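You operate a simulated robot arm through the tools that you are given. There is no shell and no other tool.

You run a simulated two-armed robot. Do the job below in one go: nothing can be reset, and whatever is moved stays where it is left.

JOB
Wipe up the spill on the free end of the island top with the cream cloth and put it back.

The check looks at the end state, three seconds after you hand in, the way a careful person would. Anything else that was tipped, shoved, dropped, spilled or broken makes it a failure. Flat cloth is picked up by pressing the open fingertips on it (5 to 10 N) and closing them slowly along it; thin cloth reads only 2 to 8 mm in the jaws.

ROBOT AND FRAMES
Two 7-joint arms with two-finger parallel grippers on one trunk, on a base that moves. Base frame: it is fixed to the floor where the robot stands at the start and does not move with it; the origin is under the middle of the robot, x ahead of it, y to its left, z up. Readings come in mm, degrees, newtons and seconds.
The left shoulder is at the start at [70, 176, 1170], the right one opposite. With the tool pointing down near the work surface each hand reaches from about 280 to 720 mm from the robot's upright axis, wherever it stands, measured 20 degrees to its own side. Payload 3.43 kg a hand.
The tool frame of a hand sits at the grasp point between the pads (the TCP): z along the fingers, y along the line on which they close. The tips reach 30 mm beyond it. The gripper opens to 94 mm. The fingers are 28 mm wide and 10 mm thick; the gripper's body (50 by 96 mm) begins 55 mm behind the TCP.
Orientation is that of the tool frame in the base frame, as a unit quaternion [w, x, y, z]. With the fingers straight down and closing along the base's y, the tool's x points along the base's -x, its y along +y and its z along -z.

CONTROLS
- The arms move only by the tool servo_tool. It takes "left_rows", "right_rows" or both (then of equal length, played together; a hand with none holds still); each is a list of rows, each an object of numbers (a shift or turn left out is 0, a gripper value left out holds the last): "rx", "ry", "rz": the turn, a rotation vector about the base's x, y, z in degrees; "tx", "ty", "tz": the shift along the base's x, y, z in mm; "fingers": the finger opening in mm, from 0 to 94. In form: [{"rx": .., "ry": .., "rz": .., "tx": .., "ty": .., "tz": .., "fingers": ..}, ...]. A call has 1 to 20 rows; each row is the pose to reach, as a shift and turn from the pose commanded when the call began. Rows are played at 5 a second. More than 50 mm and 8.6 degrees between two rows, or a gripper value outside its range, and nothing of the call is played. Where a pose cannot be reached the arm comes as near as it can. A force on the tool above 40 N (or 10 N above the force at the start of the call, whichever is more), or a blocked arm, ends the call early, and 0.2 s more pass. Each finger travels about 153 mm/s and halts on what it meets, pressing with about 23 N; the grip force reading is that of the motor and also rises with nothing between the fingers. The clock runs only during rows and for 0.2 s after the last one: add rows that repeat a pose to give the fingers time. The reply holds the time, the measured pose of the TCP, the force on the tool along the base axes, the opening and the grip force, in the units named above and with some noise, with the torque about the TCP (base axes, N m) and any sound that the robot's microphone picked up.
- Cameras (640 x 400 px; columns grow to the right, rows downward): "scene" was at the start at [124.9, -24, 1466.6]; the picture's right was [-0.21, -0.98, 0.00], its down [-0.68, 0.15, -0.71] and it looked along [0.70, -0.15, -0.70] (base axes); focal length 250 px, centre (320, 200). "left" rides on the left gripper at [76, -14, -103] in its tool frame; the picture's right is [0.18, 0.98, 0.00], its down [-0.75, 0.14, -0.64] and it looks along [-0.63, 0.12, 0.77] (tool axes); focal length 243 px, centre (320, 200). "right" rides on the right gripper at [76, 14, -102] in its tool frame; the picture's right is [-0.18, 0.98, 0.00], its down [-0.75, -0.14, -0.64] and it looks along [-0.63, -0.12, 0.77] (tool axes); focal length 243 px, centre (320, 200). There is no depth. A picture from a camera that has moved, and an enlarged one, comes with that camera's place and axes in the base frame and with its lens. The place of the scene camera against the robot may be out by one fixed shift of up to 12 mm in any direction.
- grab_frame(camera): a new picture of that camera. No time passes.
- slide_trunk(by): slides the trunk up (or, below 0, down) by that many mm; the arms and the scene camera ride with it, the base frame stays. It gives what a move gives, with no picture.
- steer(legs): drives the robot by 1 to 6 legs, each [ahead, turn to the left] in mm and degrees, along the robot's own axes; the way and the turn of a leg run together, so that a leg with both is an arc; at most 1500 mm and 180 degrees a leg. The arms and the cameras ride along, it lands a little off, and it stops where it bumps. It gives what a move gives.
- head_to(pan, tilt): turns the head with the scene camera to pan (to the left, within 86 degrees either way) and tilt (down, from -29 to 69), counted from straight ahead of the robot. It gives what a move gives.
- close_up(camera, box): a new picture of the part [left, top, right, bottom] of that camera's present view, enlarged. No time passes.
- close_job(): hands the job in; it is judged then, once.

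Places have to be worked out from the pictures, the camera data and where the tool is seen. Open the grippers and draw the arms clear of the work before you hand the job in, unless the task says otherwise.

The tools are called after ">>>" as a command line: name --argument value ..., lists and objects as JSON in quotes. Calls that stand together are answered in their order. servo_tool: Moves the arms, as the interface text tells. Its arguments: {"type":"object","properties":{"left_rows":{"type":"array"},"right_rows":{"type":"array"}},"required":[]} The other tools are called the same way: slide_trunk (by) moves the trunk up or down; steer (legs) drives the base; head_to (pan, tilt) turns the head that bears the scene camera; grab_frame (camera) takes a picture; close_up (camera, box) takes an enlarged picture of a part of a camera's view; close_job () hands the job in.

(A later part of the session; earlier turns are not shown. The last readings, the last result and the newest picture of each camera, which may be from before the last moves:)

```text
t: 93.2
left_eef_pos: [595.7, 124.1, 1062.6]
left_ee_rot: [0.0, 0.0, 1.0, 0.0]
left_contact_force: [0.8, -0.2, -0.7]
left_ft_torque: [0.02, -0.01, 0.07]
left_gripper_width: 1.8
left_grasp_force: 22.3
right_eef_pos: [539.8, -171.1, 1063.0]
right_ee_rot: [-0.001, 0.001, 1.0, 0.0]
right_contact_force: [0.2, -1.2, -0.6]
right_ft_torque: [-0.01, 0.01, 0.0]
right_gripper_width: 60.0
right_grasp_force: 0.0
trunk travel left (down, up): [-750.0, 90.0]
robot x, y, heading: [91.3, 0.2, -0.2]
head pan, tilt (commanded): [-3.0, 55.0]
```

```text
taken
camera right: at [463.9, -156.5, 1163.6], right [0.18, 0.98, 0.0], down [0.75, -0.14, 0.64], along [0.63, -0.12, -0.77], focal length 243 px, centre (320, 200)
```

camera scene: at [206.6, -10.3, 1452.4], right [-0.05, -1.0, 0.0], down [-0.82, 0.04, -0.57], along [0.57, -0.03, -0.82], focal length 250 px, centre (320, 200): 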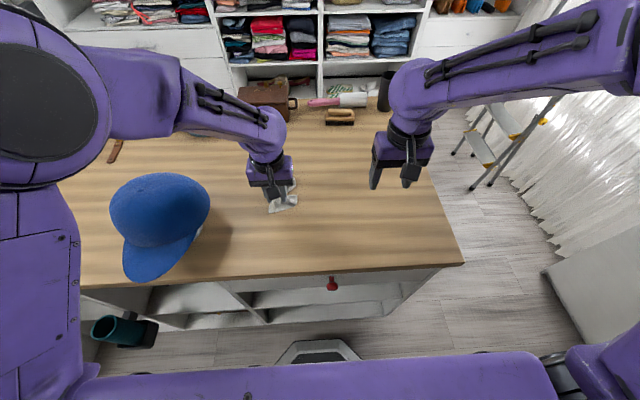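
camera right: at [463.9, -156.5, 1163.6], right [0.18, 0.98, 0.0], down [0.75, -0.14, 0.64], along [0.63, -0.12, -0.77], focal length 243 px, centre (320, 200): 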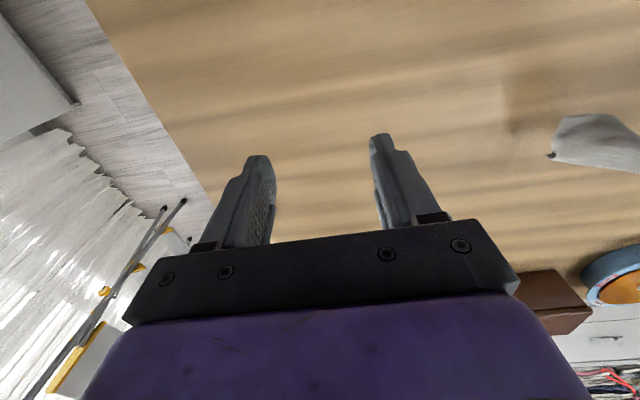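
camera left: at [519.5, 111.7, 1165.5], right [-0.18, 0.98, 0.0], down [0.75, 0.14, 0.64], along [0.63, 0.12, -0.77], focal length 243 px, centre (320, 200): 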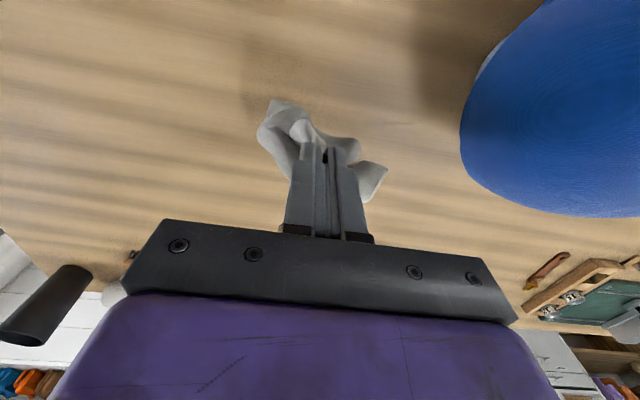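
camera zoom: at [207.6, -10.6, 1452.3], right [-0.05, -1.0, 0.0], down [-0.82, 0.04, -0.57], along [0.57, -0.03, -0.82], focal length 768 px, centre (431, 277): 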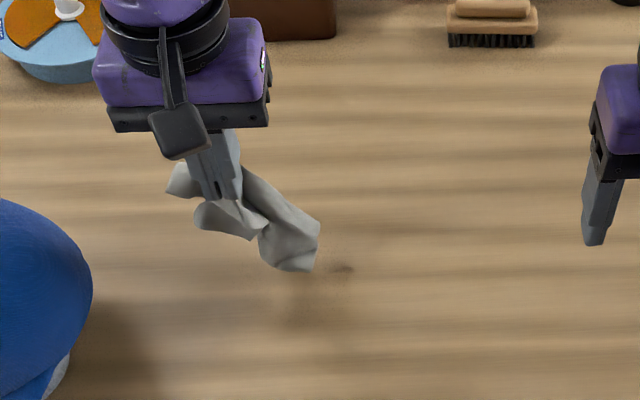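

The cloth hangs from near its corner in the left hand. I'll raise it, swing it forward-right to about (712, 38), then lower while drawing it back toward (570, 163) so that it lays out along its diagonal.

>>> servo_tool --left_rows '[{"tx": 10, "ty": -5, "tz": 25}, {"tx": 30, "ty": -20, "tz": 45}, {"tx": 60, "ty": -40, "tz": 50}, {"tx": 90, "ty": -62, "tz": 50}, {"tx": 116, "ty": -86, "tz": 50}, {"tx": 116, "ty": -86, "tz": 50}, {"tx": 116, "ty": -86, "tz": 50}, {"tx": 116, "ty": -86, "tz": 50}]'

>>> grab_frame --camera "left"

>>> close_up --camera "scene" --box '[220, 90, 380, 220]'

>>> grab_frame --camera "right"

```text
t: 95.0
left_eef_pos: [713.0, 40.1, 1109.3]
left_ee_rot: [-0.001, -0.001, 1.0, 0.0]
left_contact_force: [-0.4, -0.1, -0.1]
left_ft_torque: [-0.02, 0.0, 0.03]
left_gripper_width: 1.8
left_grasp_force: 23.2
right_eef_pos: [540.8, -170.2, 1063.2]
right_ee_rot: [0.0, 0.001, 1.0, 0.0]
right_contact_force: [-1.6, -0.4, -0.1]
right_ft_torque: [-0.03, 0.0, 0.01]
right_gripper_width: 60.0
right_grasp_force: 0.0
trunk travel left (down, up): [-750.0, 90.0]
robot x, y, heading: [93.4, -2.3, -0.0]
head pan, tilt (commanded): [-3.0, 55.0]
```

```text
taken
camera left: at [636.1, 25.6, 1214.1], right [-0.18, 0.98, 0.0], down [0.75, 0.14, 0.64], along [0.63, 0.12, -0.77], focal length 243 px, centre (320, 200)
```

left: 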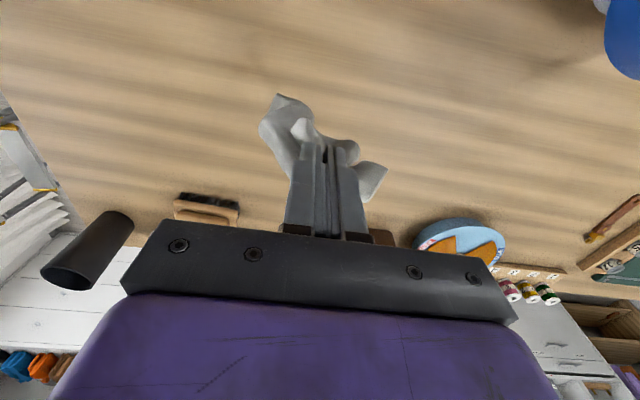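

```text
3.08 times, centred on (300, 155) of scene
camera zoom: at [207.7, -10.9, 1452.3], right [-0.05, -1.0, 0.0], down [-0.82, 0.04, -0.57], along [0.57, -0.03, -0.82], focal length 768 px, centre (382, 338)
```

zoom: 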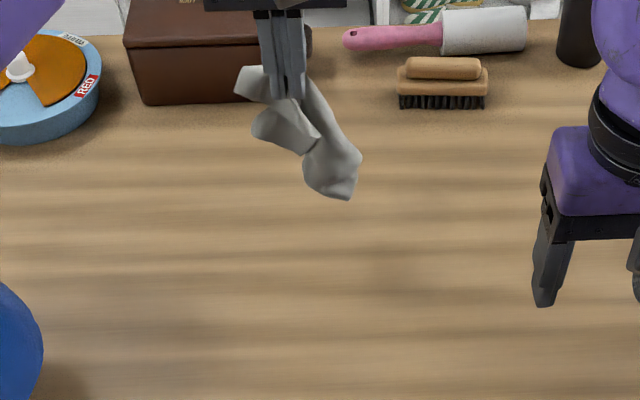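

```text
taken
camera right: at [464.1, -156.8, 1163.5], right [0.18, 0.98, 0.0], down [0.75, -0.14, 0.64], along [0.63, -0.12, -0.77], focal length 243 px, centre (320, 200)
```

right: 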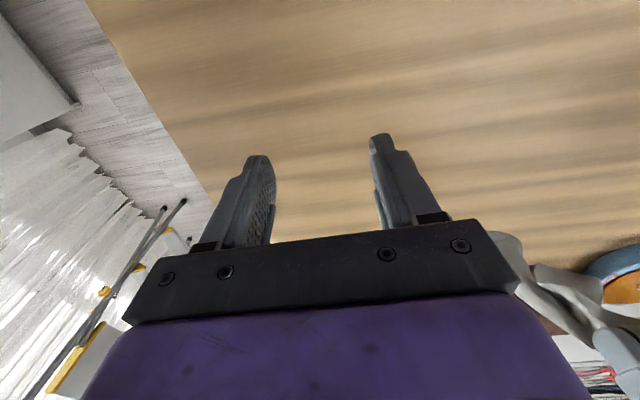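

The cloth holds a bent shape with its tail toward −y. I now lower and draw it back toward (570, 163) so it is laid along the table.

>>> servo_tool --left_rows '[{"tz": -40}, {"tz": -75}, {"tx": -15, "ty": 12, "tz": -100}, {"tx": -35, "ty": 30, "tz": -115}, {"tx": -55, "ty": 48, "tz": -130}, {"tx": -75, "ty": 65, "tz": -145}, {"tx": -95, "ty": 82, "tz": -158}, {"tx": -113, "ty": 98, "tz": -170}, {"tx": -128, "ty": 111, "tz": -181}, {"tx": -140, "ty": 121, "tz": -190}, {"tx": -143, "ty": 123, "tz": -194}, {"tx": -143, "ty": 123, "tz": -194}]'

>>> grab_frame --camera "left"

>>> close_up --camera "scene" --box '[220, 130, 332, 240]'

```text
t: 97.5
left_eef_pos: [569.6, 162.0, 917.5]
left_ee_rot: [0.0, 0.0, 1.0, -0.001]
left_contact_force: [0.4, 0.6, 0.7]
left_ft_torque: [-0.02, -0.03, 0.02]
left_gripper_width: 1.6
left_grasp_force: 22.8
right_eef_pos: [539.5, -170.0, 1063.2]
right_ee_rot: [0.0, 0.0, 1.0, -0.001]
right_contact_force: [0.7, -0.4, -0.3]
right_ft_torque: [0.01, 0.03, 0.0]
right_gripper_width: 59.9
right_grasp_force: 0.1
trunk travel left (down, up): [-750.0, 90.0]
robot x, y, heading: [89.5, -2.5, -0.1]
head pan, tilt (commanded): [-3.0, 55.0]
```

```text
taken
camera left: at [491.9, 148.4, 1021.0], right [-0.18, 0.98, 0.0], down [0.75, 0.14, 0.64], along [0.63, 0.12, -0.77], focal length 243 px, centre (320, 200)
```

left: 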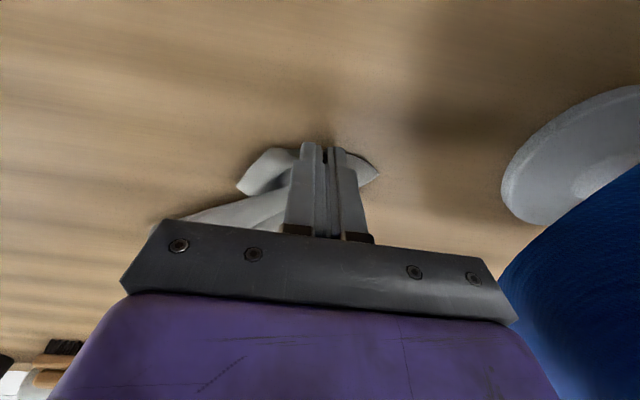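

```text
3.64 times, centred on (276, 185) of scene
camera zoom: at [207.1, -10.5, 1452.3], right [-0.05, -1.0, 0.0], down [-0.82, 0.04, -0.57], along [0.57, -0.03, -0.82], focal length 908 px, centre (480, 254)
```

zoom: 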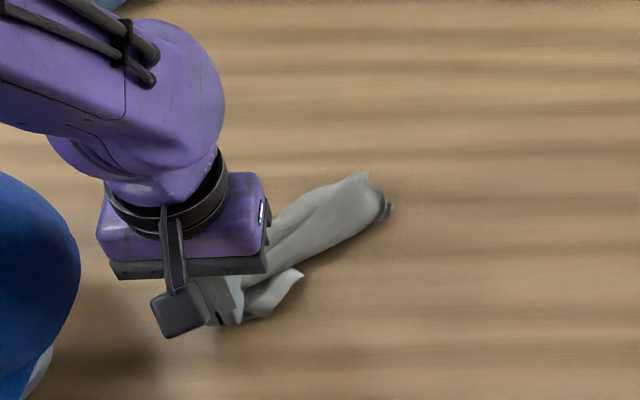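

The left hand holds the near-left corner at (570, 162) and the cloth lies as a strip running to about (657, 42). I bring the right hand above that far end to see it from close by.

>>> servo_tool --right_rows '[{"tx": 20, "ty": 34, "fingers": 30}, {"tx": 40, "ty": 68}, {"tx": 60, "ty": 102}, {"tx": 80, "ty": 136}, {"tx": 100, "ty": 170}, {"tx": 118, "ty": 200}, {"tx": 118, "ty": 200, "tz": -30}, {"tx": 118, "ty": 200, "tz": -60}, {"tx": 118, "ty": 200, "tz": -60}]'

>>> grab_frame --camera "right"

>>> close_up --camera "scene" --box '[220, 130, 332, 240]'

```text
t: 99.5
left_eef_pos: [568.3, 161.9, 917.3]
left_ee_rot: [-0.001, 0.0, 1.0, 0.0]
left_contact_force: [-0.2, -0.1, -0.6]
left_ft_torque: [0.0, -0.01, 0.0]
left_gripper_width: 1.9
left_grasp_force: 22.9
right_eef_pos: [661.6, 22.8, 1007.1]
right_ee_rot: [0.0, 0.009, 1.0, 0.006]
right_contact_force: [-0.6, -0.6, 0.2]
right_ft_torque: [-0.03, -0.02, 0.01]
right_gripper_width: 29.8
right_grasp_force: 0.1
trunk travel left (down, up): [-750.0, 90.0]
robot x, y, heading: [89.6, -3.2, -0.1]
head pan, tilt (commanded): [-3.0, 55.0]
```

```text
taken
camera right: at [585.6, 37.1, 1107.3], right [0.2, 0.98, 0.01], down [0.75, -0.16, 0.64], along [0.63, -0.12, -0.77], focal length 243 px, centre (320, 200)
```

right: 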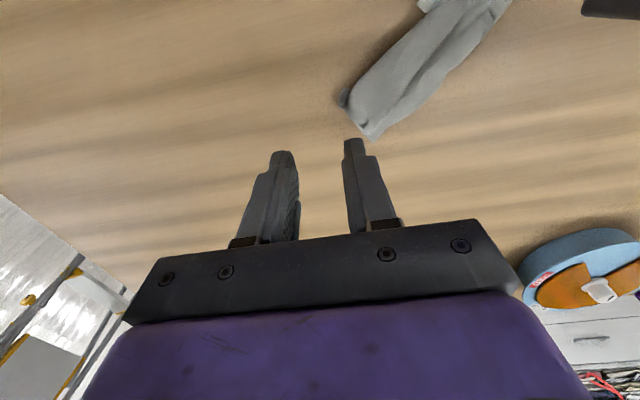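

```text
3.64 times, centred on (276, 185) of scene
camera zoom: at [206.9, -10.2, 1452.4], right [-0.05, -1.0, 0.0], down [-0.82, 0.04, -0.57], along [0.57, -0.03, -0.82], focal length 908 px, centre (480, 254)
```

zoom: 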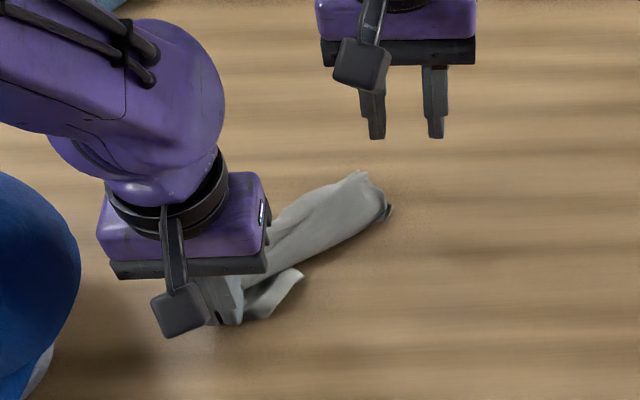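

The strip's far end lies between about (655, 46) and (702, 71) by the hand camera. I move the right hand to above (666, 74), keeping clear of the left gripper.

>>> servo_tool --right_rows '[{"ty": 20}, {"tx": 5, "ty": 44}, {"tx": 5, "ty": 44}, {"tx": 5, "ty": 44}]'

>>> grab_frame --camera "right"

>>> grab_frame --camera "scene"

```text
t: 100.5
left_eef_pos: [568.2, 162.1, 917.0]
left_ee_rot: [-0.001, 0.0, 1.0, 0.0]
left_contact_force: [1.2, 0.3, -0.3]
left_ft_torque: [-0.03, -0.01, -0.01]
left_gripper_width: 1.8
left_grasp_force: 23.0
right_eef_pos: [662.6, 71.8, 1003.2]
right_ee_rot: [-0.001, 0.001, 1.0, -0.001]
right_contact_force: [-0.6, -0.2, -0.5]
right_ft_torque: [0.01, 0.01, 0.0]
right_gripper_width: 30.2
right_grasp_force: 0.1
trunk travel left (down, up): [-750.0, 90.0]
robot x, y, heading: [88.7, -3.6, -0.3]
head pan, tilt (commanded): [-3.0, 55.0]
```

```text
taken
camera right: at [586.8, 86.3, 1103.8], right [0.19, 0.98, 0.0], down [0.75, -0.14, 0.64], along [0.63, -0.12, -0.77], focal length 243 px, centre (320, 200)
```

right: 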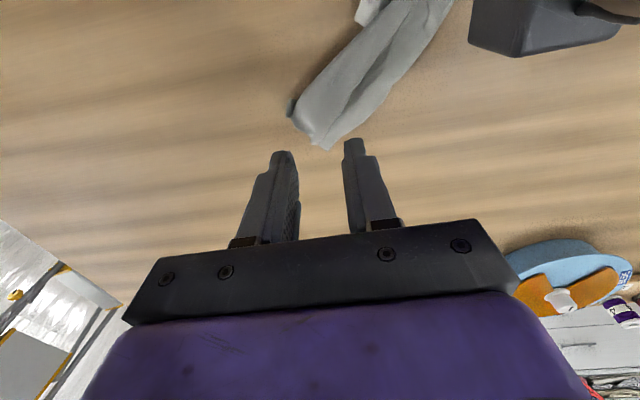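

```text
taken
camera scene: at [207.2, -10.2, 1452.3], right [-0.05, -1.0, 0.0], down [-0.82, 0.04, -0.57], along [0.57, -0.03, -0.82], focal length 250 px, centre (320, 200)
```

scene: 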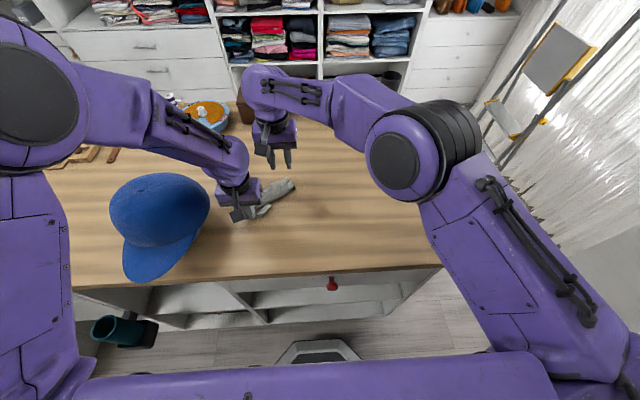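

The end of the strip is confirmed at (654, 44)–(704, 69). I set the right opening to 24 mm over (668, 75) and lower to just above the cloth.

>>> servo_tool --right_rows '[{"tx": 5, "ty": 3, "tz": -30, "fingers": 24}, {"tx": 5, "ty": 3, "tz": -60}, {"tx": 5, "ty": 3, "tz": -76}, {"tx": 5, "ty": 3, "tz": -76}]'

>>> grab_frame --camera "right"

>>> close_up --camera "scene" --box '[220, 130, 332, 240]'

```text
t: 101.5
left_eef_pos: [568.5, 163.0, 916.6]
left_ee_rot: [0.0, 0.0, 1.0, 0.0]
left_contact_force: [0.5, -0.6, -0.1]
left_ft_torque: [0.01, 0.02, 0.0]
left_gripper_width: 1.7
left_grasp_force: 23.0
right_eef_pos: [668.1, 75.9, 926.4]
right_ee_rot: [0.001, 0.0, 1.0, 0.0]
right_contact_force: [-1.1, 0.7, -0.1]
right_ft_torque: [0.0, -0.02, -0.01]
right_gripper_width: 24.3
right_grasp_force: 0.2
trunk travel left (down, up): [-750.0, 90.0]
robot x, y, heading: [93.8, 1.3, -0.3]
head pan, tilt (commanded): [-3.0, 55.0]
```

```text
taken
camera right: at [591.9, 90.2, 1028.2], right [0.18, 0.98, 0.0], down [0.75, -0.14, 0.64], along [0.63, -0.12, -0.77], focal length 243 px, centre (320, 200)
```

right: 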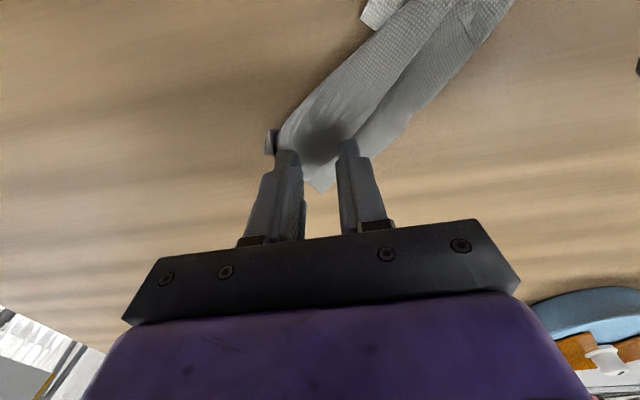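

```text
3.64 times, centred on (276, 185) of scene
camera zoom: at [207.2, -10.3, 1452.3], right [-0.05, -1.0, 0.0], down [-0.82, 0.04, -0.57], along [0.57, -0.03, -0.82], focal length 908 px, centre (480, 254)
```

zoom: 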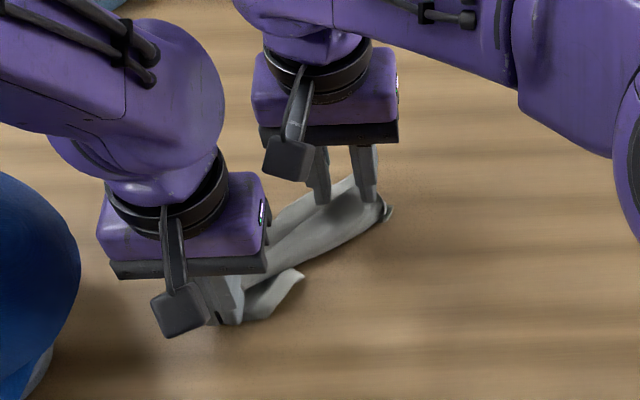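

The right tips straddle the strip's end, clear of the left gripper. I lower slowly to contact.

>>> servo_tool --right_rows '[{"tz": -4}, {"tz": -7}, {"tz": -10}, {"tz": -12.5}, {"tz": -12.5}]'

```text
t: 102.8
left_eef_pos: [568.3, 162.8, 917.2]
left_ee_rot: [0.0, 0.0, 1.0, 0.001]
left_contact_force: [0.4, 0.2, -0.5]
left_ft_torque: [-0.01, 0.0, 0.01]
left_gripper_width: 2.0
left_grasp_force: 23.3
right_eef_pos: [668.6, 76.6, 914.7]
right_ee_rot: [0.0, 0.001, 1.0, 0.0]
right_contact_force: [-0.1, 0.9, 0.2]
right_ft_torque: [0.0, -0.02, -0.01]
right_gripper_width: 23.7
right_grasp_force: 0.0
trunk travel left (down, up): [-750.0, 90.0]
robot x, y, heading: [91.1, -0.1, -0.0]
head pan, tilt (commanded): [-3.0, 55.0]
```

Still no load at 914.7. I lower another 3 mm.

>>> servo_tool --right_rows '[{"tz": -1.5}, {"tz": -3}, {"tz": -3}]'

```text
t: 103.5
left_eef_pos: [568.6, 162.6, 916.7]
left_ee_rot: [0.0, 0.0, 1.0, 0.0]
left_contact_force: [0.3, -0.6, 0.2]
left_ft_torque: [0.0, -0.02, -0.03]
left_gripper_width: 1.9
left_grasp_force: 23.4
right_eef_pos: [667.0, 75.8, 913.9]
right_ee_rot: [0.001, 0.0, 1.0, 0.0]
right_contact_force: [2.0, 0.5, 9.1]
right_ft_torque: [-0.06, -0.08, 0.01]
right_gripper_width: 23.6
right_grasp_force: 0.1
trunk travel left (down, up): [-750.0, 90.0]
robot x, y, heading: [88.4, 0.6, -0.3]
head pan, tilt (commanded): [-3.0, 55.0]
```

The press is 9.1 N. I close the right fingers slowly on the strip's end.

>>> servo_tool --right_rows '[{"fingers": 21}, {"fingers": 18}, {"fingers": 15}, {"fingers": 12}, {"fingers": 9}, {"fingers": 6}, {"fingers": 3}, {"fingers": 0}, {"fingers": 0}, {"fingers": 0}]'

>>> grab_frame --camera "right"

>>> close_up --camera "scene" --box '[220, 130, 332, 240]'

```text
t: 105.8
left_eef_pos: [568.1, 162.9, 918.1]
left_ee_rot: [0.001, 0.001, 1.0, 0.0]
left_contact_force: [0.7, -1.5, -0.3]
left_ft_torque: [-0.02, 0.01, -0.01]
left_gripper_width: 1.9
left_grasp_force: 22.8
right_eef_pos: [667.2, 76.4, 912.8]
right_ee_rot: [0.001, 0.001, 1.0, -0.001]
right_contact_force: [-2.1, 1.1, 9.7]
right_ft_torque: [0.0, 0.05, 0.0]
right_gripper_width: 1.8
right_grasp_force: 23.4
trunk travel left (down, up): [-750.0, 90.0]
robot x, y, heading: [91.3, -0.9, -0.1]
head pan, tilt (commanded): [-3.0, 55.0]
```

```text
taken
camera right: at [590.3, 89.9, 1013.8], right [0.18, 0.98, 0.0], down [0.75, -0.14, 0.64], along [0.63, -0.12, -0.77], focal length 243 px, centre (320, 200)
```

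right: 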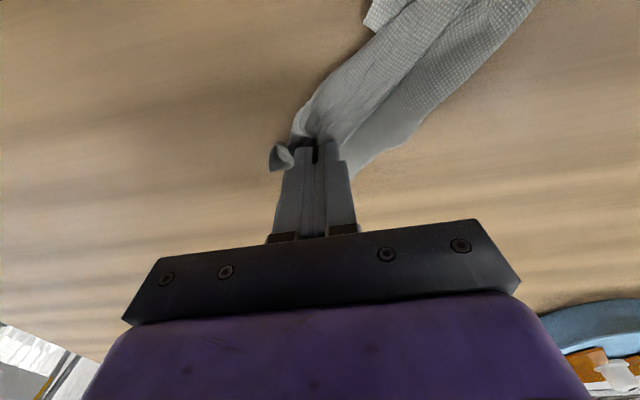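

```text
3.64 times, centred on (276, 185) of scene
camera zoom: at [205.4, -10.6, 1452.5], right [-0.05, -1.0, 0.0], down [-0.82, 0.04, -0.57], along [0.57, -0.03, -0.82], focal length 908 px, centre (480, 254)
```

zoom: 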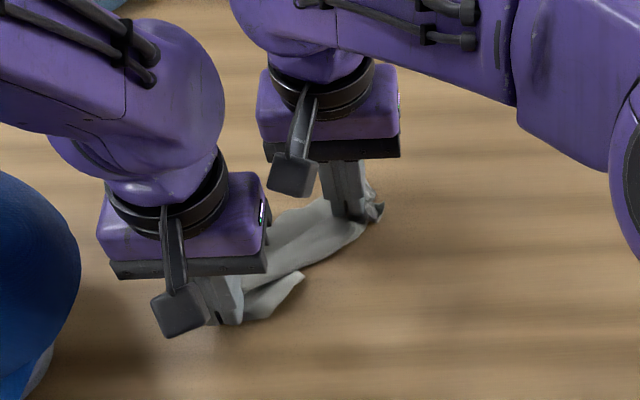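

Gripped (1.8 mm). With the left hand holding the other end, I draw the right hand away along the diagonal, slightly raised, watching for tension.

>>> servo_tool --right_rows '[{"tz": 8}, {"tx": 6, "ty": -6, "tz": 10}, {"tx": 12, "ty": -11, "tz": 10}, {"tx": 18, "ty": -17, "tz": 10}, {"tx": 24, "ty": -22, "tz": 10}, {"tx": 24, "ty": -22, "tz": 10}]'

>>> close_up --camera "scene" --box '[220, 130, 332, 240]'

>>> grab_frame --camera "right"

```text
t: 107.2
left_eef_pos: [569.5, 161.3, 916.5]
left_ee_rot: [0.0, 0.001, 1.0, 0.0]
left_contact_force: [14.3, -16.5, -1.5]
left_ft_torque: [-0.47, -0.4, -0.18]
left_gripper_width: 1.6
left_grasp_force: 23.3
right_eef_pos: [692.1, 54.9, 922.3]
right_ee_rot: [0.0, 0.0, 1.0, -0.001]
right_contact_force: [-14.1, 17.9, -0.2]
right_ft_torque: [0.47, 0.4, -0.27]
right_gripper_width: 1.8
right_grasp_force: 22.8
trunk travel left (down, up): [-750.0, 90.0]
robot x, y, heading: [91.0, -2.1, -0.2]
head pan, tilt (commanded): [-3.0, 55.0]
```

```text
3.64 times, centred on (276, 185) of scene
camera zoom: at [207.1, -10.2, 1452.3], right [-0.05, -1.0, 0.0], down [-0.82, 0.04, -0.57], along [0.57, -0.03, -0.82], focal length 908 px, centre (480, 254)
```

zoom: 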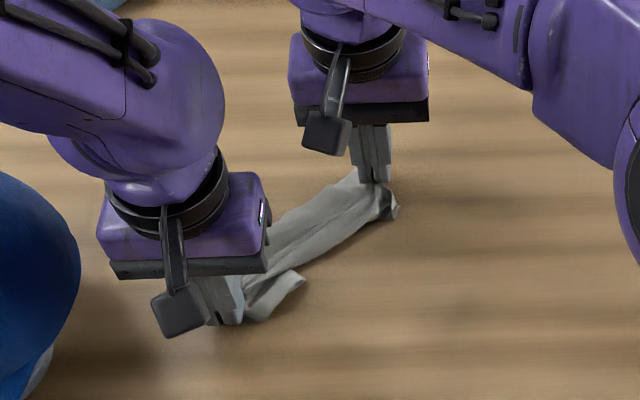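

```text
taken
camera right: at [615.7, 68.7, 1023.3], right [0.18, 0.98, 0.0], down [0.75, -0.14, 0.64], along [0.63, -0.12, -0.77], focal length 243 px, centre (320, 200)
```

right: 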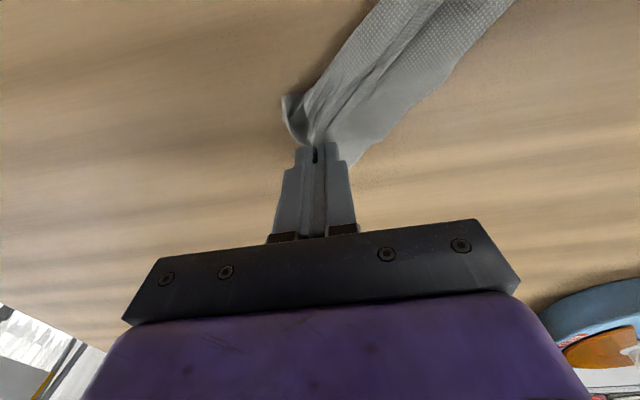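

The line between the hands is taut (about 22 N each way, 162 mm apart), so the two hands hold what looks like one long side. I relax the pull slightly and lift both hands together, so that the rest can hang down and unfold.

>>> servo_tool --left_rows '[{"tz": 0}, {"tz": 20}, {"tz": 50}, {"tz": 80}, {"tz": 115}, {"tz": 150}, {"tz": 180}, {"tz": 180}, {"tz": 180}]' --right_rows '[{"tx": -5, "ty": 5}, {"tx": -5, "ty": 5, "tz": 15}, {"tx": -5, "ty": 5, "tz": 45}, {"tx": -5, "ty": 5, "tz": 75}, {"tx": -5, "ty": 5, "tz": 110}, {"tx": -5, "ty": 5, "tz": 145}, {"tx": -5, "ty": 5, "tz": 175}, {"tx": -5, "ty": 5, "tz": 175}, {"tx": -5, "ty": 5, "tz": 175}]'

>>> close_up --camera "scene" --box '[200, 90, 360, 240]'

>>> grab_frame --camera "right"

>>> grab_frame --camera "left"

```text
t: 109.2
left_eef_pos: [569.3, 162.0, 1098.0]
left_ee_rot: [0.001, 0.001, 1.0, 0.0]
left_contact_force: [4.3, -4.7, -0.5]
left_ft_torque: [-0.09, -0.12, -0.06]
left_gripper_width: 1.3
left_grasp_force: 22.8
right_eef_pos: [687.5, 58.2, 1098.6]
right_ee_rot: [0.001, 0.0, 1.0, 0.0]
right_contact_force: [-3.4, 4.4, 0.4]
right_ft_torque: [0.17, 0.11, -0.09]
right_gripper_width: 1.7
right_grasp_force: 22.5
trunk travel left (down, up): [-750.0, 90.0]
robot x, y, heading: [91.7, -0.3, -0.1]
head pan, tilt (commanded): [-3.0, 55.0]
```

```text
2.67 times, centred on (280, 165) of scene
camera zoom: at [207.1, -10.2, 1452.3], right [-0.05, -1.0, 0.0], down [-0.82, 0.04, -0.57], along [0.57, -0.03, -0.82], focal length 666 px, centre (427, 293)
```

zoom: 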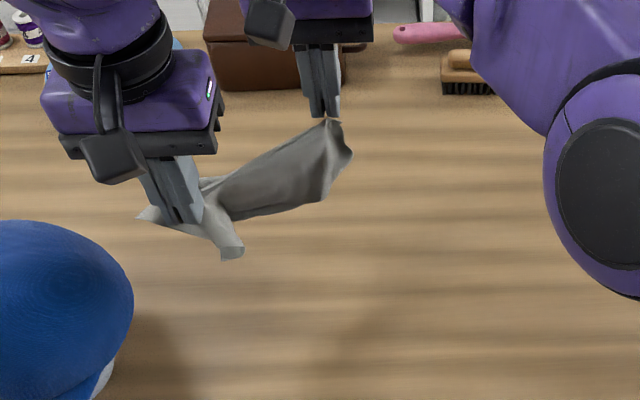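

```text
taken
camera right: at [610.3, 72.8, 1198.8], right [0.18, 0.98, 0.0], down [0.75, -0.14, 0.64], along [0.63, -0.12, -0.77], focal length 243 px, centre (320, 200)
```

right: 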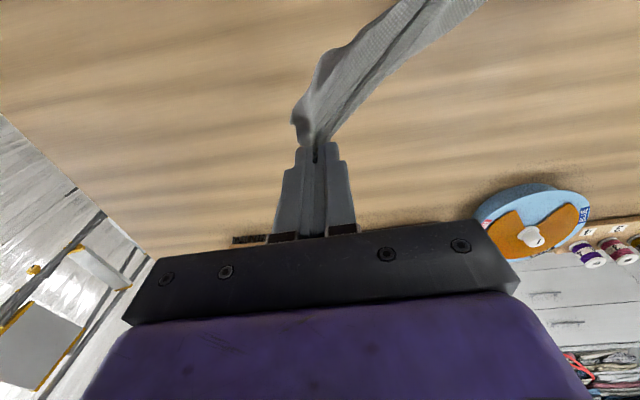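

```text
taken
camera left: at [491.6, 148.8, 1202.2], right [-0.18, 0.98, 0.0], down [0.75, 0.14, 0.64], along [0.63, 0.12, -0.77], focal length 243 px, centre (320, 200)
```

left: 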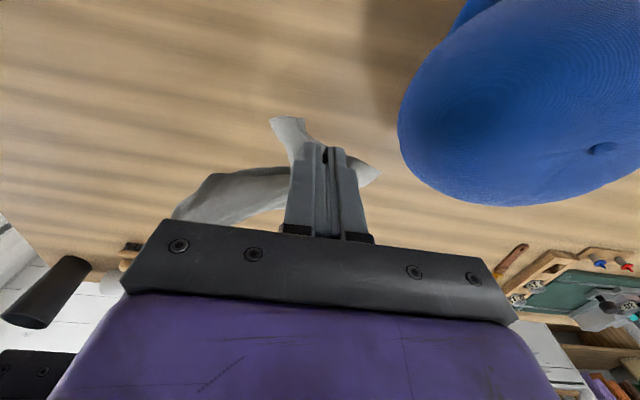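

Now it hangs like a curtain between the hands. I swing the hands so the held edge runs left–right, at about (700, 172) and (700, 14), still up high.

>>> servo_tool --left_rows '[{"tx": 25, "ty": 2}, {"tx": 52, "ty": 4}, {"tx": 80, "ty": 6}, {"tx": 108, "ty": 8}, {"tx": 131, "ty": 10}, {"tx": 131, "ty": 10}, {"tx": 131, "ty": 10}]' --right_rows '[{"tx": 3, "ty": -8}, {"tx": 6, "ty": -17}, {"tx": 9, "ty": -26}, {"tx": 12, "ty": -35}, {"tx": 13, "ty": -42}, {"tx": 13, "ty": -42}, {"tx": 13, "ty": -42}]'

>>> close_up --camera "scene" --box '[200, 90, 360, 240]'

>>> grab_frame --camera "scene"

>>> grab_frame --camera "left"

```text
t: 110.8
left_eef_pos: [700.6, 170.7, 1098.3]
left_ee_rot: [-0.001, 0.001, 1.0, -0.003]
left_contact_force: [-6.6, -30.1, -1.5]
left_ft_torque: [-0.79, 0.22, -0.51]
left_gripper_width: 1.7
left_grasp_force: 23.6
right_eef_pos: [700.1, 18.4, 1098.0]
right_ee_rot: [0.0, 0.001, 1.0, 0.002]
right_contact_force: [7.5, 29.7, 0.0]
right_ft_torque: [0.88, -0.2, -0.49]
right_gripper_width: 2.6
right_grasp_force: 22.9
trunk travel left (down, up): [-750.0, 90.0]
robot x, y, heading: [89.9, -2.5, -0.3]
head pan, tilt (commanded): [-3.0, 55.0]
```

```text
2.67 times, centred on (280, 165) of scene
camera zoom: at [207.3, -10.4, 1452.3], right [-0.05, -1.0, 0.0], down [-0.82, 0.04, -0.57], along [0.57, -0.03, -0.82], focal length 666 px, centre (427, 293)
```

zoom: 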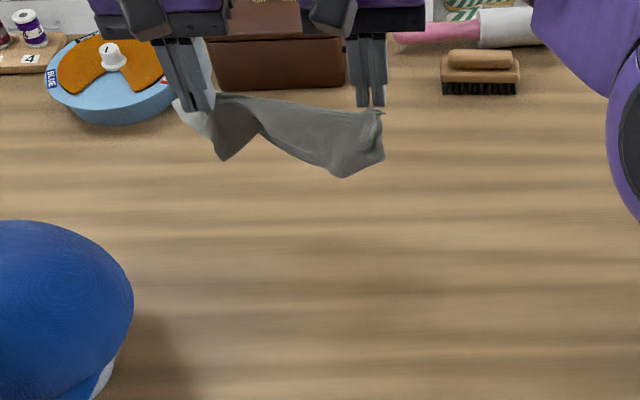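

```text
taken
camera scene: at [207.3, -10.4, 1452.3], right [-0.05, -1.0, 0.0], down [-0.82, 0.04, -0.57], along [0.57, -0.03, -0.82], focal length 250 px, centre (320, 200)
```

scene: 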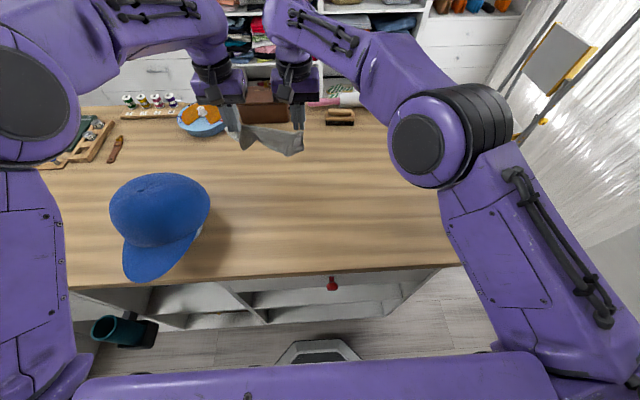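

```text
taken
camera left: at [623.2, 157.2, 1201.6], right [-0.18, 0.98, 0.0], down [0.75, 0.14, 0.64], along [0.63, 0.11, -0.77], focal length 243 px, centre (320, 200)
```

left: 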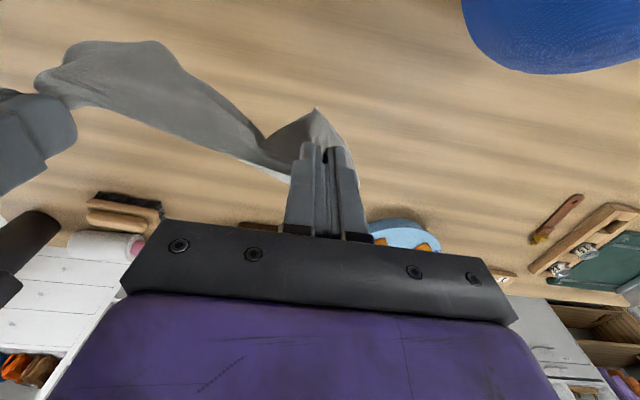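

The pull reads 30 N, so I let the hands closer by 8 mm, then lower until the curtain's bottom just touches the island.

>>> servo_tool --left_rows '[{"ty": -3}, {"ty": -3, "tz": -25}, {"ty": -3, "tz": -50}, {"ty": -3, "tz": -70}, {"ty": -3, "tz": -70}]' --right_rows '[{"ty": 5}, {"ty": 5, "tz": -25}, {"ty": 5, "tz": -50}, {"ty": 5, "tz": -70}, {"ty": 5, "tz": -70}]'

>>> close_up --camera "scene" --box '[200, 90, 360, 240]'

```text
t: 112.0
left_eef_pos: [697.9, 170.5, 1028.6]
left_ee_rot: [0.0, 0.0, 1.0, 0.0]
left_contact_force: [-4.2, -16.1, -0.1]
left_ft_torque: [-0.39, 0.11, -0.28]
left_gripper_width: 1.7
left_grasp_force: 23.0
right_eef_pos: [699.0, 22.1, 1027.1]
right_ee_rot: [0.0, 0.0, 1.0, 0.0]
right_contact_force: [3.3, 15.7, 0.3]
right_ft_torque: [0.48, -0.12, -0.26]
right_gripper_width: 2.0
right_grasp_force: 23.0
trunk travel left (down, up): [-750.0, 90.0]
robot x, y, heading: [90.4, -1.4, -0.0]
head pan, tilt (commanded): [-3.0, 55.0]
```

```text
2.67 times, centred on (280, 165) of scene
camera zoom: at [207.0, -10.4, 1452.3], right [-0.05, -1.0, 0.0], down [-0.82, 0.04, -0.57], along [0.57, -0.03, -0.82], focal length 666 px, centre (427, 293)
```

zoom: 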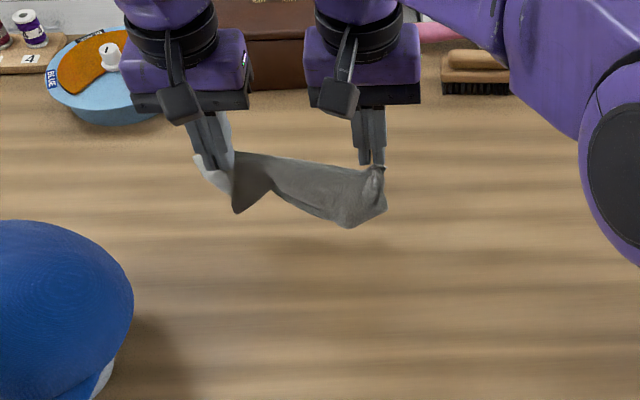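

The bottom is now just above the table. I lay it down: both hands lower while drawing back toward x ≈ 598.

>>> servo_tool --left_rows '[{"tz": -14, "ty": -1}, {"tx": -6, "tz": -28, "ty": -2}, {"tx": -15, "tz": -42, "ty": -2}, {"tx": -26, "tz": -55, "ty": -2}, {"tx": -40, "tz": -68, "ty": -2}, {"tx": -55, "tz": -80, "ty": -2}, {"tx": -70, "tz": -91, "ty": -2}, {"tx": -84, "tz": -101, "ty": -2}, {"tx": -95, "tz": -109, "ty": -2}, {"tx": -100, "tz": -113, "ty": -2}, {"tx": -100, "tz": -113, "ty": -2}]' --right_rows '[{"tz": -14, "ty": 1}, {"tx": -6, "tz": -28, "ty": 2}, {"tx": -15, "tz": -42, "ty": 2}, {"tx": -26, "tz": -55, "ty": 2}, {"tx": -40, "tz": -68, "ty": 2}, {"tx": -55, "tz": -80, "ty": 2}, {"tx": -70, "tz": -91, "ty": 2}, {"tx": -84, "tz": -101, "ty": 2}, {"tx": -95, "tz": -109, "ty": 2}, {"tx": -100, "tz": -113, "ty": 2}, {"tx": -100, "tz": -113, "ty": 2}]'

>>> close_up --camera "scene" --box '[200, 110, 360, 240]'

>>> grab_frame --camera "left"

>>> grab_frame --camera "right"

```text
t: 114.3
left_eef_pos: [599.4, 168.2, 913.5]
left_ee_rot: [0.0, 0.0, 1.0, 0.0]
left_contact_force: [-3.3, -15.6, 2.3]
left_ft_torque: [-0.45, 0.08, -0.25]
left_gripper_width: 1.7
left_grasp_force: 23.0
right_eef_pos: [600.0, 17.5, 912.6]
right_ee_rot: [-0.007, 0.01, 1.0, 0.007]
right_contact_force: [4.5, 15.3, 3.6]
right_ft_torque: [0.48, -0.11, -0.29]
right_gripper_width: 2.4
right_grasp_force: 22.3
trunk travel left (down, up): [-750.0, 90.0]
robot x, y, heading: [90.1, -1.5, -0.3]
head pan, tilt (commanded): [-3.0, 55.0]
```

```text
3.08 times, centred on (280, 175) of scene
camera zoom: at [206.8, -10.9, 1452.3], right [-0.05, -1.0, 0.0], down [-0.82, 0.04, -0.57], along [0.57, -0.03, -0.82], focal length 768 px, centre (443, 277)
```

zoom: 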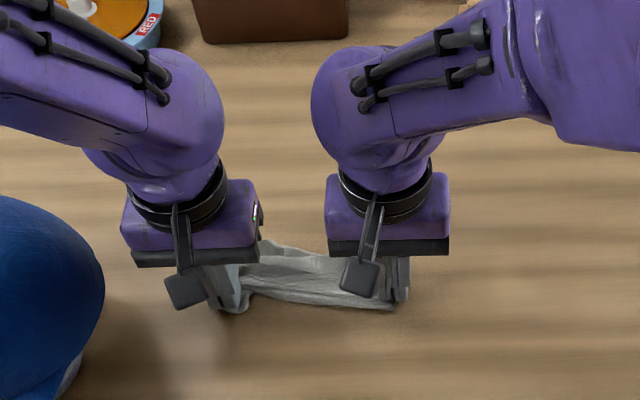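

```text
taken
camera left: at [522.4, 153.5, 1018.6], right [-0.18, 0.98, 0.0], down [0.75, 0.14, 0.64], along [0.63, 0.12, -0.77], focal length 243 px, centre (320, 200)
```

left: 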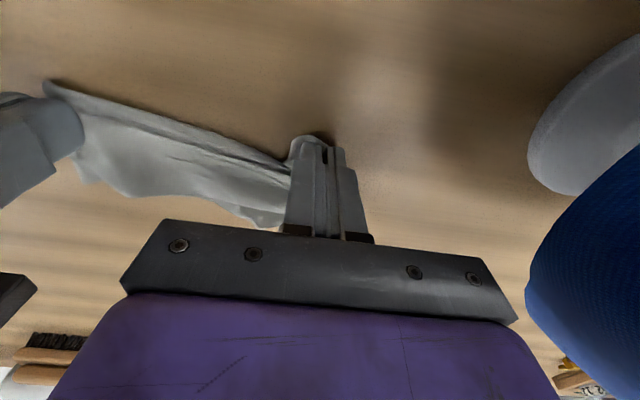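

```text
taken
camera right: at [526.7, 32.2, 1014.6], right [0.2, 0.98, 0.01], down [0.76, -0.17, 0.63], along [0.62, -0.12, -0.78], focal length 243 px, centre (320, 200)
```

right: 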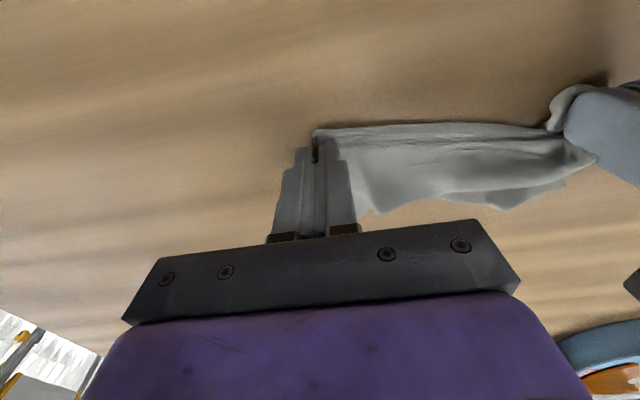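

The cloth is laid with its near edge straight between the hands, at about x 593–660. I take off the pull and open both grippers slowly, then raise them to see the shape.

>>> servo_tool --left_rows '[{"ty": -3, "tz": 0}, {"ty": -3, "tz": 0, "fingers": 4}, {"ty": -3, "fingers": 8}, {"ty": -3, "fingers": 12}, {"ty": -3, "fingers": 16}, {"ty": -3, "fingers": 20}, {"ty": -3, "fingers": 20}, {"ty": -3, "tz": 10}, {"ty": -3, "tz": 30}, {"ty": -3, "tz": 60}, {"ty": -3, "tz": 100}, {"ty": -3, "tz": 140}, {"ty": -3, "tz": 180}, {"ty": -3, "tz": 180}]' --right_rows '[{"ty": 3, "tz": 0}, {"ty": 3, "tz": 0, "fingers": 4}, {"ty": 3, "fingers": 8}, {"ty": 3, "fingers": 12}, {"ty": 3, "fingers": 16}, {"ty": 3, "fingers": 20}, {"ty": 3, "fingers": 20}, {"ty": 3, "tz": 10}, {"ty": 3, "tz": 30}, {"ty": 3, "tz": 60}, {"ty": 3, "tz": 100}, {"ty": 3, "tz": 140}, {"ty": 3, "tz": 180}, {"ty": 3, "tz": 180}]'

>>> servo_tool --left_rows '[{"tx": -20, "ty": 35, "tz": 30}, {"tx": -40, "ty": 75, "tz": 60}, {"tx": -60, "ty": 115, "tz": 90}, {"tx": -80, "ty": 150, "tz": 110}, {"tx": -80, "ty": 160, "tz": 110}]' --right_rows '[{"tx": -10, "ty": -40}, {"tx": -20, "ty": -85}, {"tx": -35, "ty": -130}, {"tx": -50, "ty": -175}, {"tx": -60, "ty": -200}]'

>>> grab_frame --camera "scene"

>>> close_up --camera "scene" --box '[230, 150, 330, 230]'

```text
t: 117.3
left_eef_pos: [600.7, 164.3, 1093.2]
left_ee_rot: [-0.001, 0.0, 1.0, 0.0]
left_contact_force: [0.0, -0.5, 0.0]
left_ft_torque: [0.0, 0.04, -0.02]
left_gripper_width: 20.2
left_grasp_force: 0.2
right_eef_pos: [601.3, 25.8, 1096.0]
right_ee_rot: [0.001, 0.002, 1.0, 0.003]
right_contact_force: [0.4, -0.2, 0.3]
right_ft_torque: [0.0, 0.05, -0.02]
right_gripper_width: 20.0
right_grasp_force: 0.0
trunk travel left (down, up): [-750.0, 90.0]
robot x, y, heading: [90.9, -2.7, 0.4]
head pan, tilt (commanded): [-3.0, 55.0]
```

```text
refused: row 1 steps farther than a row can; nothing moved
```

```text
taken
camera scene: at [209.0, -10.3, 1452.1], right [-0.05, -1.0, 0.0], down [-0.82, 0.04, -0.57], along [0.57, -0.03, -0.82], focal length 250 px, centre (320, 200)
```

scene: 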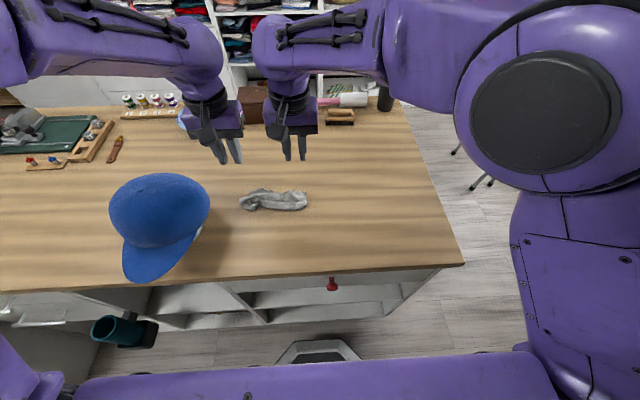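

```text
5.00 times, centred on (280, 190) of scene
camera zoom: at [209.0, -10.3, 1452.1], right [-0.05, -1.0, 0.0], down [-0.82, 0.04, -0.57], along [0.57, -0.03, -0.82], focal length 1249 px, centre (520, 250)
```

zoom: 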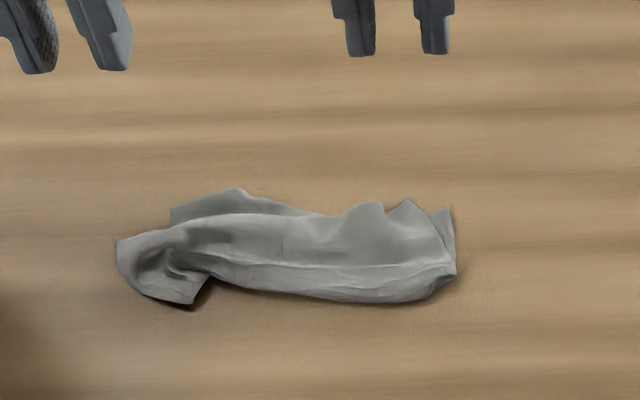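

Now it lies as a folded strip, about x 590–660, y 7–192, so it is long enough but narrow and some 38 mm too near. I'll pinch its far edge with both hands at about (634, 26) and (642, 140) and draw it forward to unroll it.

>>> servo_tool --left_rows '[{"tx": 20, "ty": -12}, {"tx": 42, "ty": -24}, {"tx": 42, "ty": -24, "tz": -45}, {"tx": 42, "ty": -24, "tz": -90}, {"tx": 42, "ty": -24, "tz": -130}, {"tx": 42, "ty": -24, "tz": -160}, {"tx": 42, "ty": -24, "tz": -160}]' --right_rows '[{"tx": 16}, {"tx": 33}, {"tx": 33, "tz": -45}, {"tx": 33, "tz": -90}, {"tx": 33, "tz": -130}, {"tx": 33, "tz": -163}, {"tx": 33, "tz": -163}]'

>>> grab_frame --camera "left"

>>> grab_frame --camera "right"

>>> close_up --camera "scene" --box '[220, 130, 332, 240]'

```text
t: 119.0
left_eef_pos: [642.1, 141.1, 933.1]
left_ee_rot: [0.0, 0.0, 1.0, 0.0]
left_contact_force: [-0.3, 0.2, -0.3]
left_ft_torque: [-0.02, -0.01, 0.01]
left_gripper_width: 19.9
left_grasp_force: 0.1
right_eef_pos: [636.8, 22.7, 932.6]
right_ee_rot: [0.0, 0.007, 1.0, 0.004]
right_contact_force: [-0.2, 0.0, 0.3]
right_ft_torque: [-0.02, 0.0, -0.01]
right_gripper_width: 19.9
right_grasp_force: 0.1
trunk travel left (down, up): [-750.0, 90.0]
robot x, y, heading: [91.9, 1.6, -0.1]
head pan, tilt (commanded): [-3.0, 55.0]
```

```text
taken
camera left: at [565.2, 126.3, 1038.3], right [-0.18, 0.98, 0.0], down [0.75, 0.14, 0.64], along [0.63, 0.12, -0.77], focal length 243 px, centre (320, 200)
```

left: 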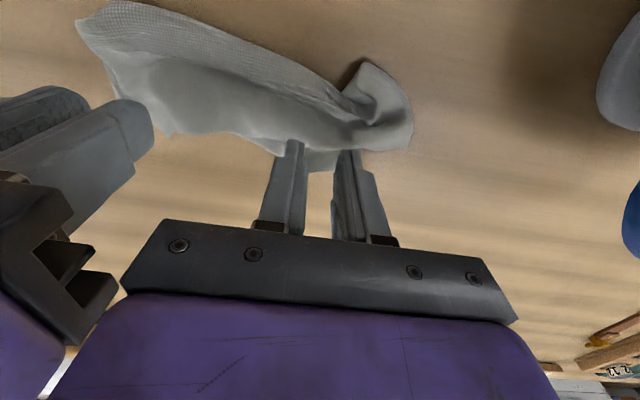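

```text
taken
camera right: at [560.6, 36.4, 1034.2], right [0.2, 0.98, 0.01], down [0.75, -0.16, 0.64], along [0.63, -0.12, -0.77], focal length 243 px, centre (320, 200)
```

right: 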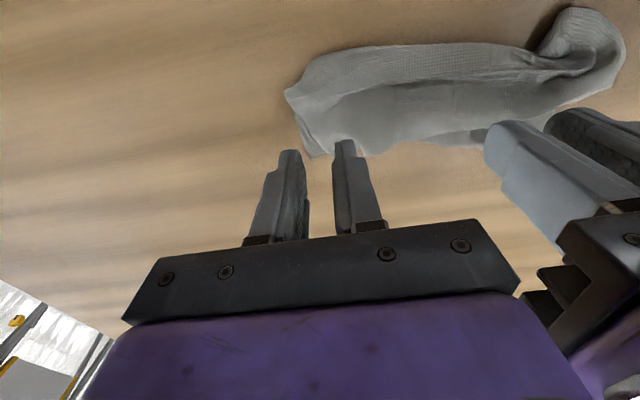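

```text
3.64 times, centred on (276, 185) of scene
camera zoom: at [206.3, -10.6, 1452.4], right [-0.05, -1.0, 0.0], down [-0.82, 0.04, -0.57], along [0.57, -0.03, -0.82], focal length 908 px, centre (480, 254)
```

zoom: 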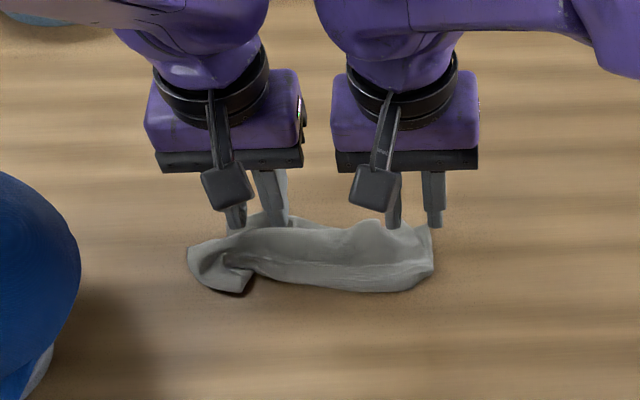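

Both pairs of tips sit over the far edge (x ≈ 640–660). I nudge the right hand in a little and lower both toward contact.

>>> servo_tool --left_rows '[{"tz": -5}, {"tz": -10}, {"tz": -14}, {"tz": -17}, {"tz": -17}]' --right_rows '[{"tx": -8, "ty": 4, "tz": -5}, {"tx": -8, "ty": 4, "tz": -10}, {"tx": -8, "ty": 4, "tz": -14}, {"tx": -8, "ty": 4, "tz": -17}, {"tx": -8, "ty": 4, "tz": -17}]'

```text
t: 120.2
left_eef_pos: [643.0, 140.6, 917.5]
left_ee_rot: [-0.001, 0.0, 1.0, 0.0]
left_contact_force: [0.1, -0.6, 0.8]
left_ft_torque: [0.01, 0.01, 0.0]
left_gripper_width: 19.9
left_grasp_force: 0.1
right_eef_pos: [627.7, 28.0, 916.6]
right_ee_rot: [0.001, 0.005, 1.0, 0.004]
right_contact_force: [-0.2, 0.5, -0.5]
right_ft_torque: [0.03, -0.04, -0.02]
right_gripper_width: 20.1
right_grasp_force: 0.1
trunk travel left (down, up): [-750.0, 90.0]
robot x, y, heading: [89.5, -0.1, 0.1]
head pan, tilt (commanded): [-3.0, 55.0]
```

No contact yet at about 917. I lower both another 4 mm.

>>> servo_tool --left_rows '[{"tz": -2}, {"tz": -3.5}, {"tz": -4.5}, {"tz": -4.5}]' --right_rows '[{"tz": -2}, {"tz": -3}, {"tz": -4}, {"tz": -4}]'

```text
t: 121.2
left_eef_pos: [641.3, 141.4, 912.6]
left_ee_rot: [0.001, 0.0, 1.0, 0.0]
left_contact_force: [0.3, -0.5, 0.7]
left_ft_torque: [0.0, 0.04, 0.0]
left_gripper_width: 19.8
left_grasp_force: 0.1
right_eef_pos: [626.5, 27.8, 912.1]
right_ee_rot: [0.001, 0.005, 1.0, 0.002]
right_contact_force: [0.6, 1.4, 6.0]
right_ft_torque: [0.11, -0.02, 0.0]
right_gripper_width: 19.9
right_grasp_force: 0.2
trunk travel left (down, up): [-750.0, 90.0]
robot x, y, heading: [87.4, -1.3, 0.1]
head pan, tilt (commanded): [-3.0, 55.0]
```

Right press is 6 N; the left needs about 2 mm more. Then both close slowly.

>>> servo_tool --left_rows '[{"tz": -1}, {"tz": -2}, {"tz": -2}]' --right_rows '[{"tz": 0}, {"tz": 0}, {"tz": 0}]'

```text
t: 122.0
left_eef_pos: [641.7, 140.1, 912.2]
left_ee_rot: [0.002, 0.0, 1.0, 0.0]
left_contact_force: [0.7, 2.1, 9.7]
left_ft_torque: [0.0, 0.07, -0.03]
left_gripper_width: 20.0
left_grasp_force: 0.2
right_eef_pos: [625.8, 27.3, 911.3]
right_ee_rot: [0.001, 0.004, 1.0, 0.001]
right_contact_force: [2.7, -0.2, 5.4]
right_ft_torque: [0.03, -0.03, -0.02]
right_gripper_width: 19.8
right_grasp_force: 0.1
trunk travel left (down, up): [-750.0, 90.0]
robot x, y, heading: [90.4, -5.6, -0.2]
head pan, tilt (commanded): [-3.0, 55.0]
```

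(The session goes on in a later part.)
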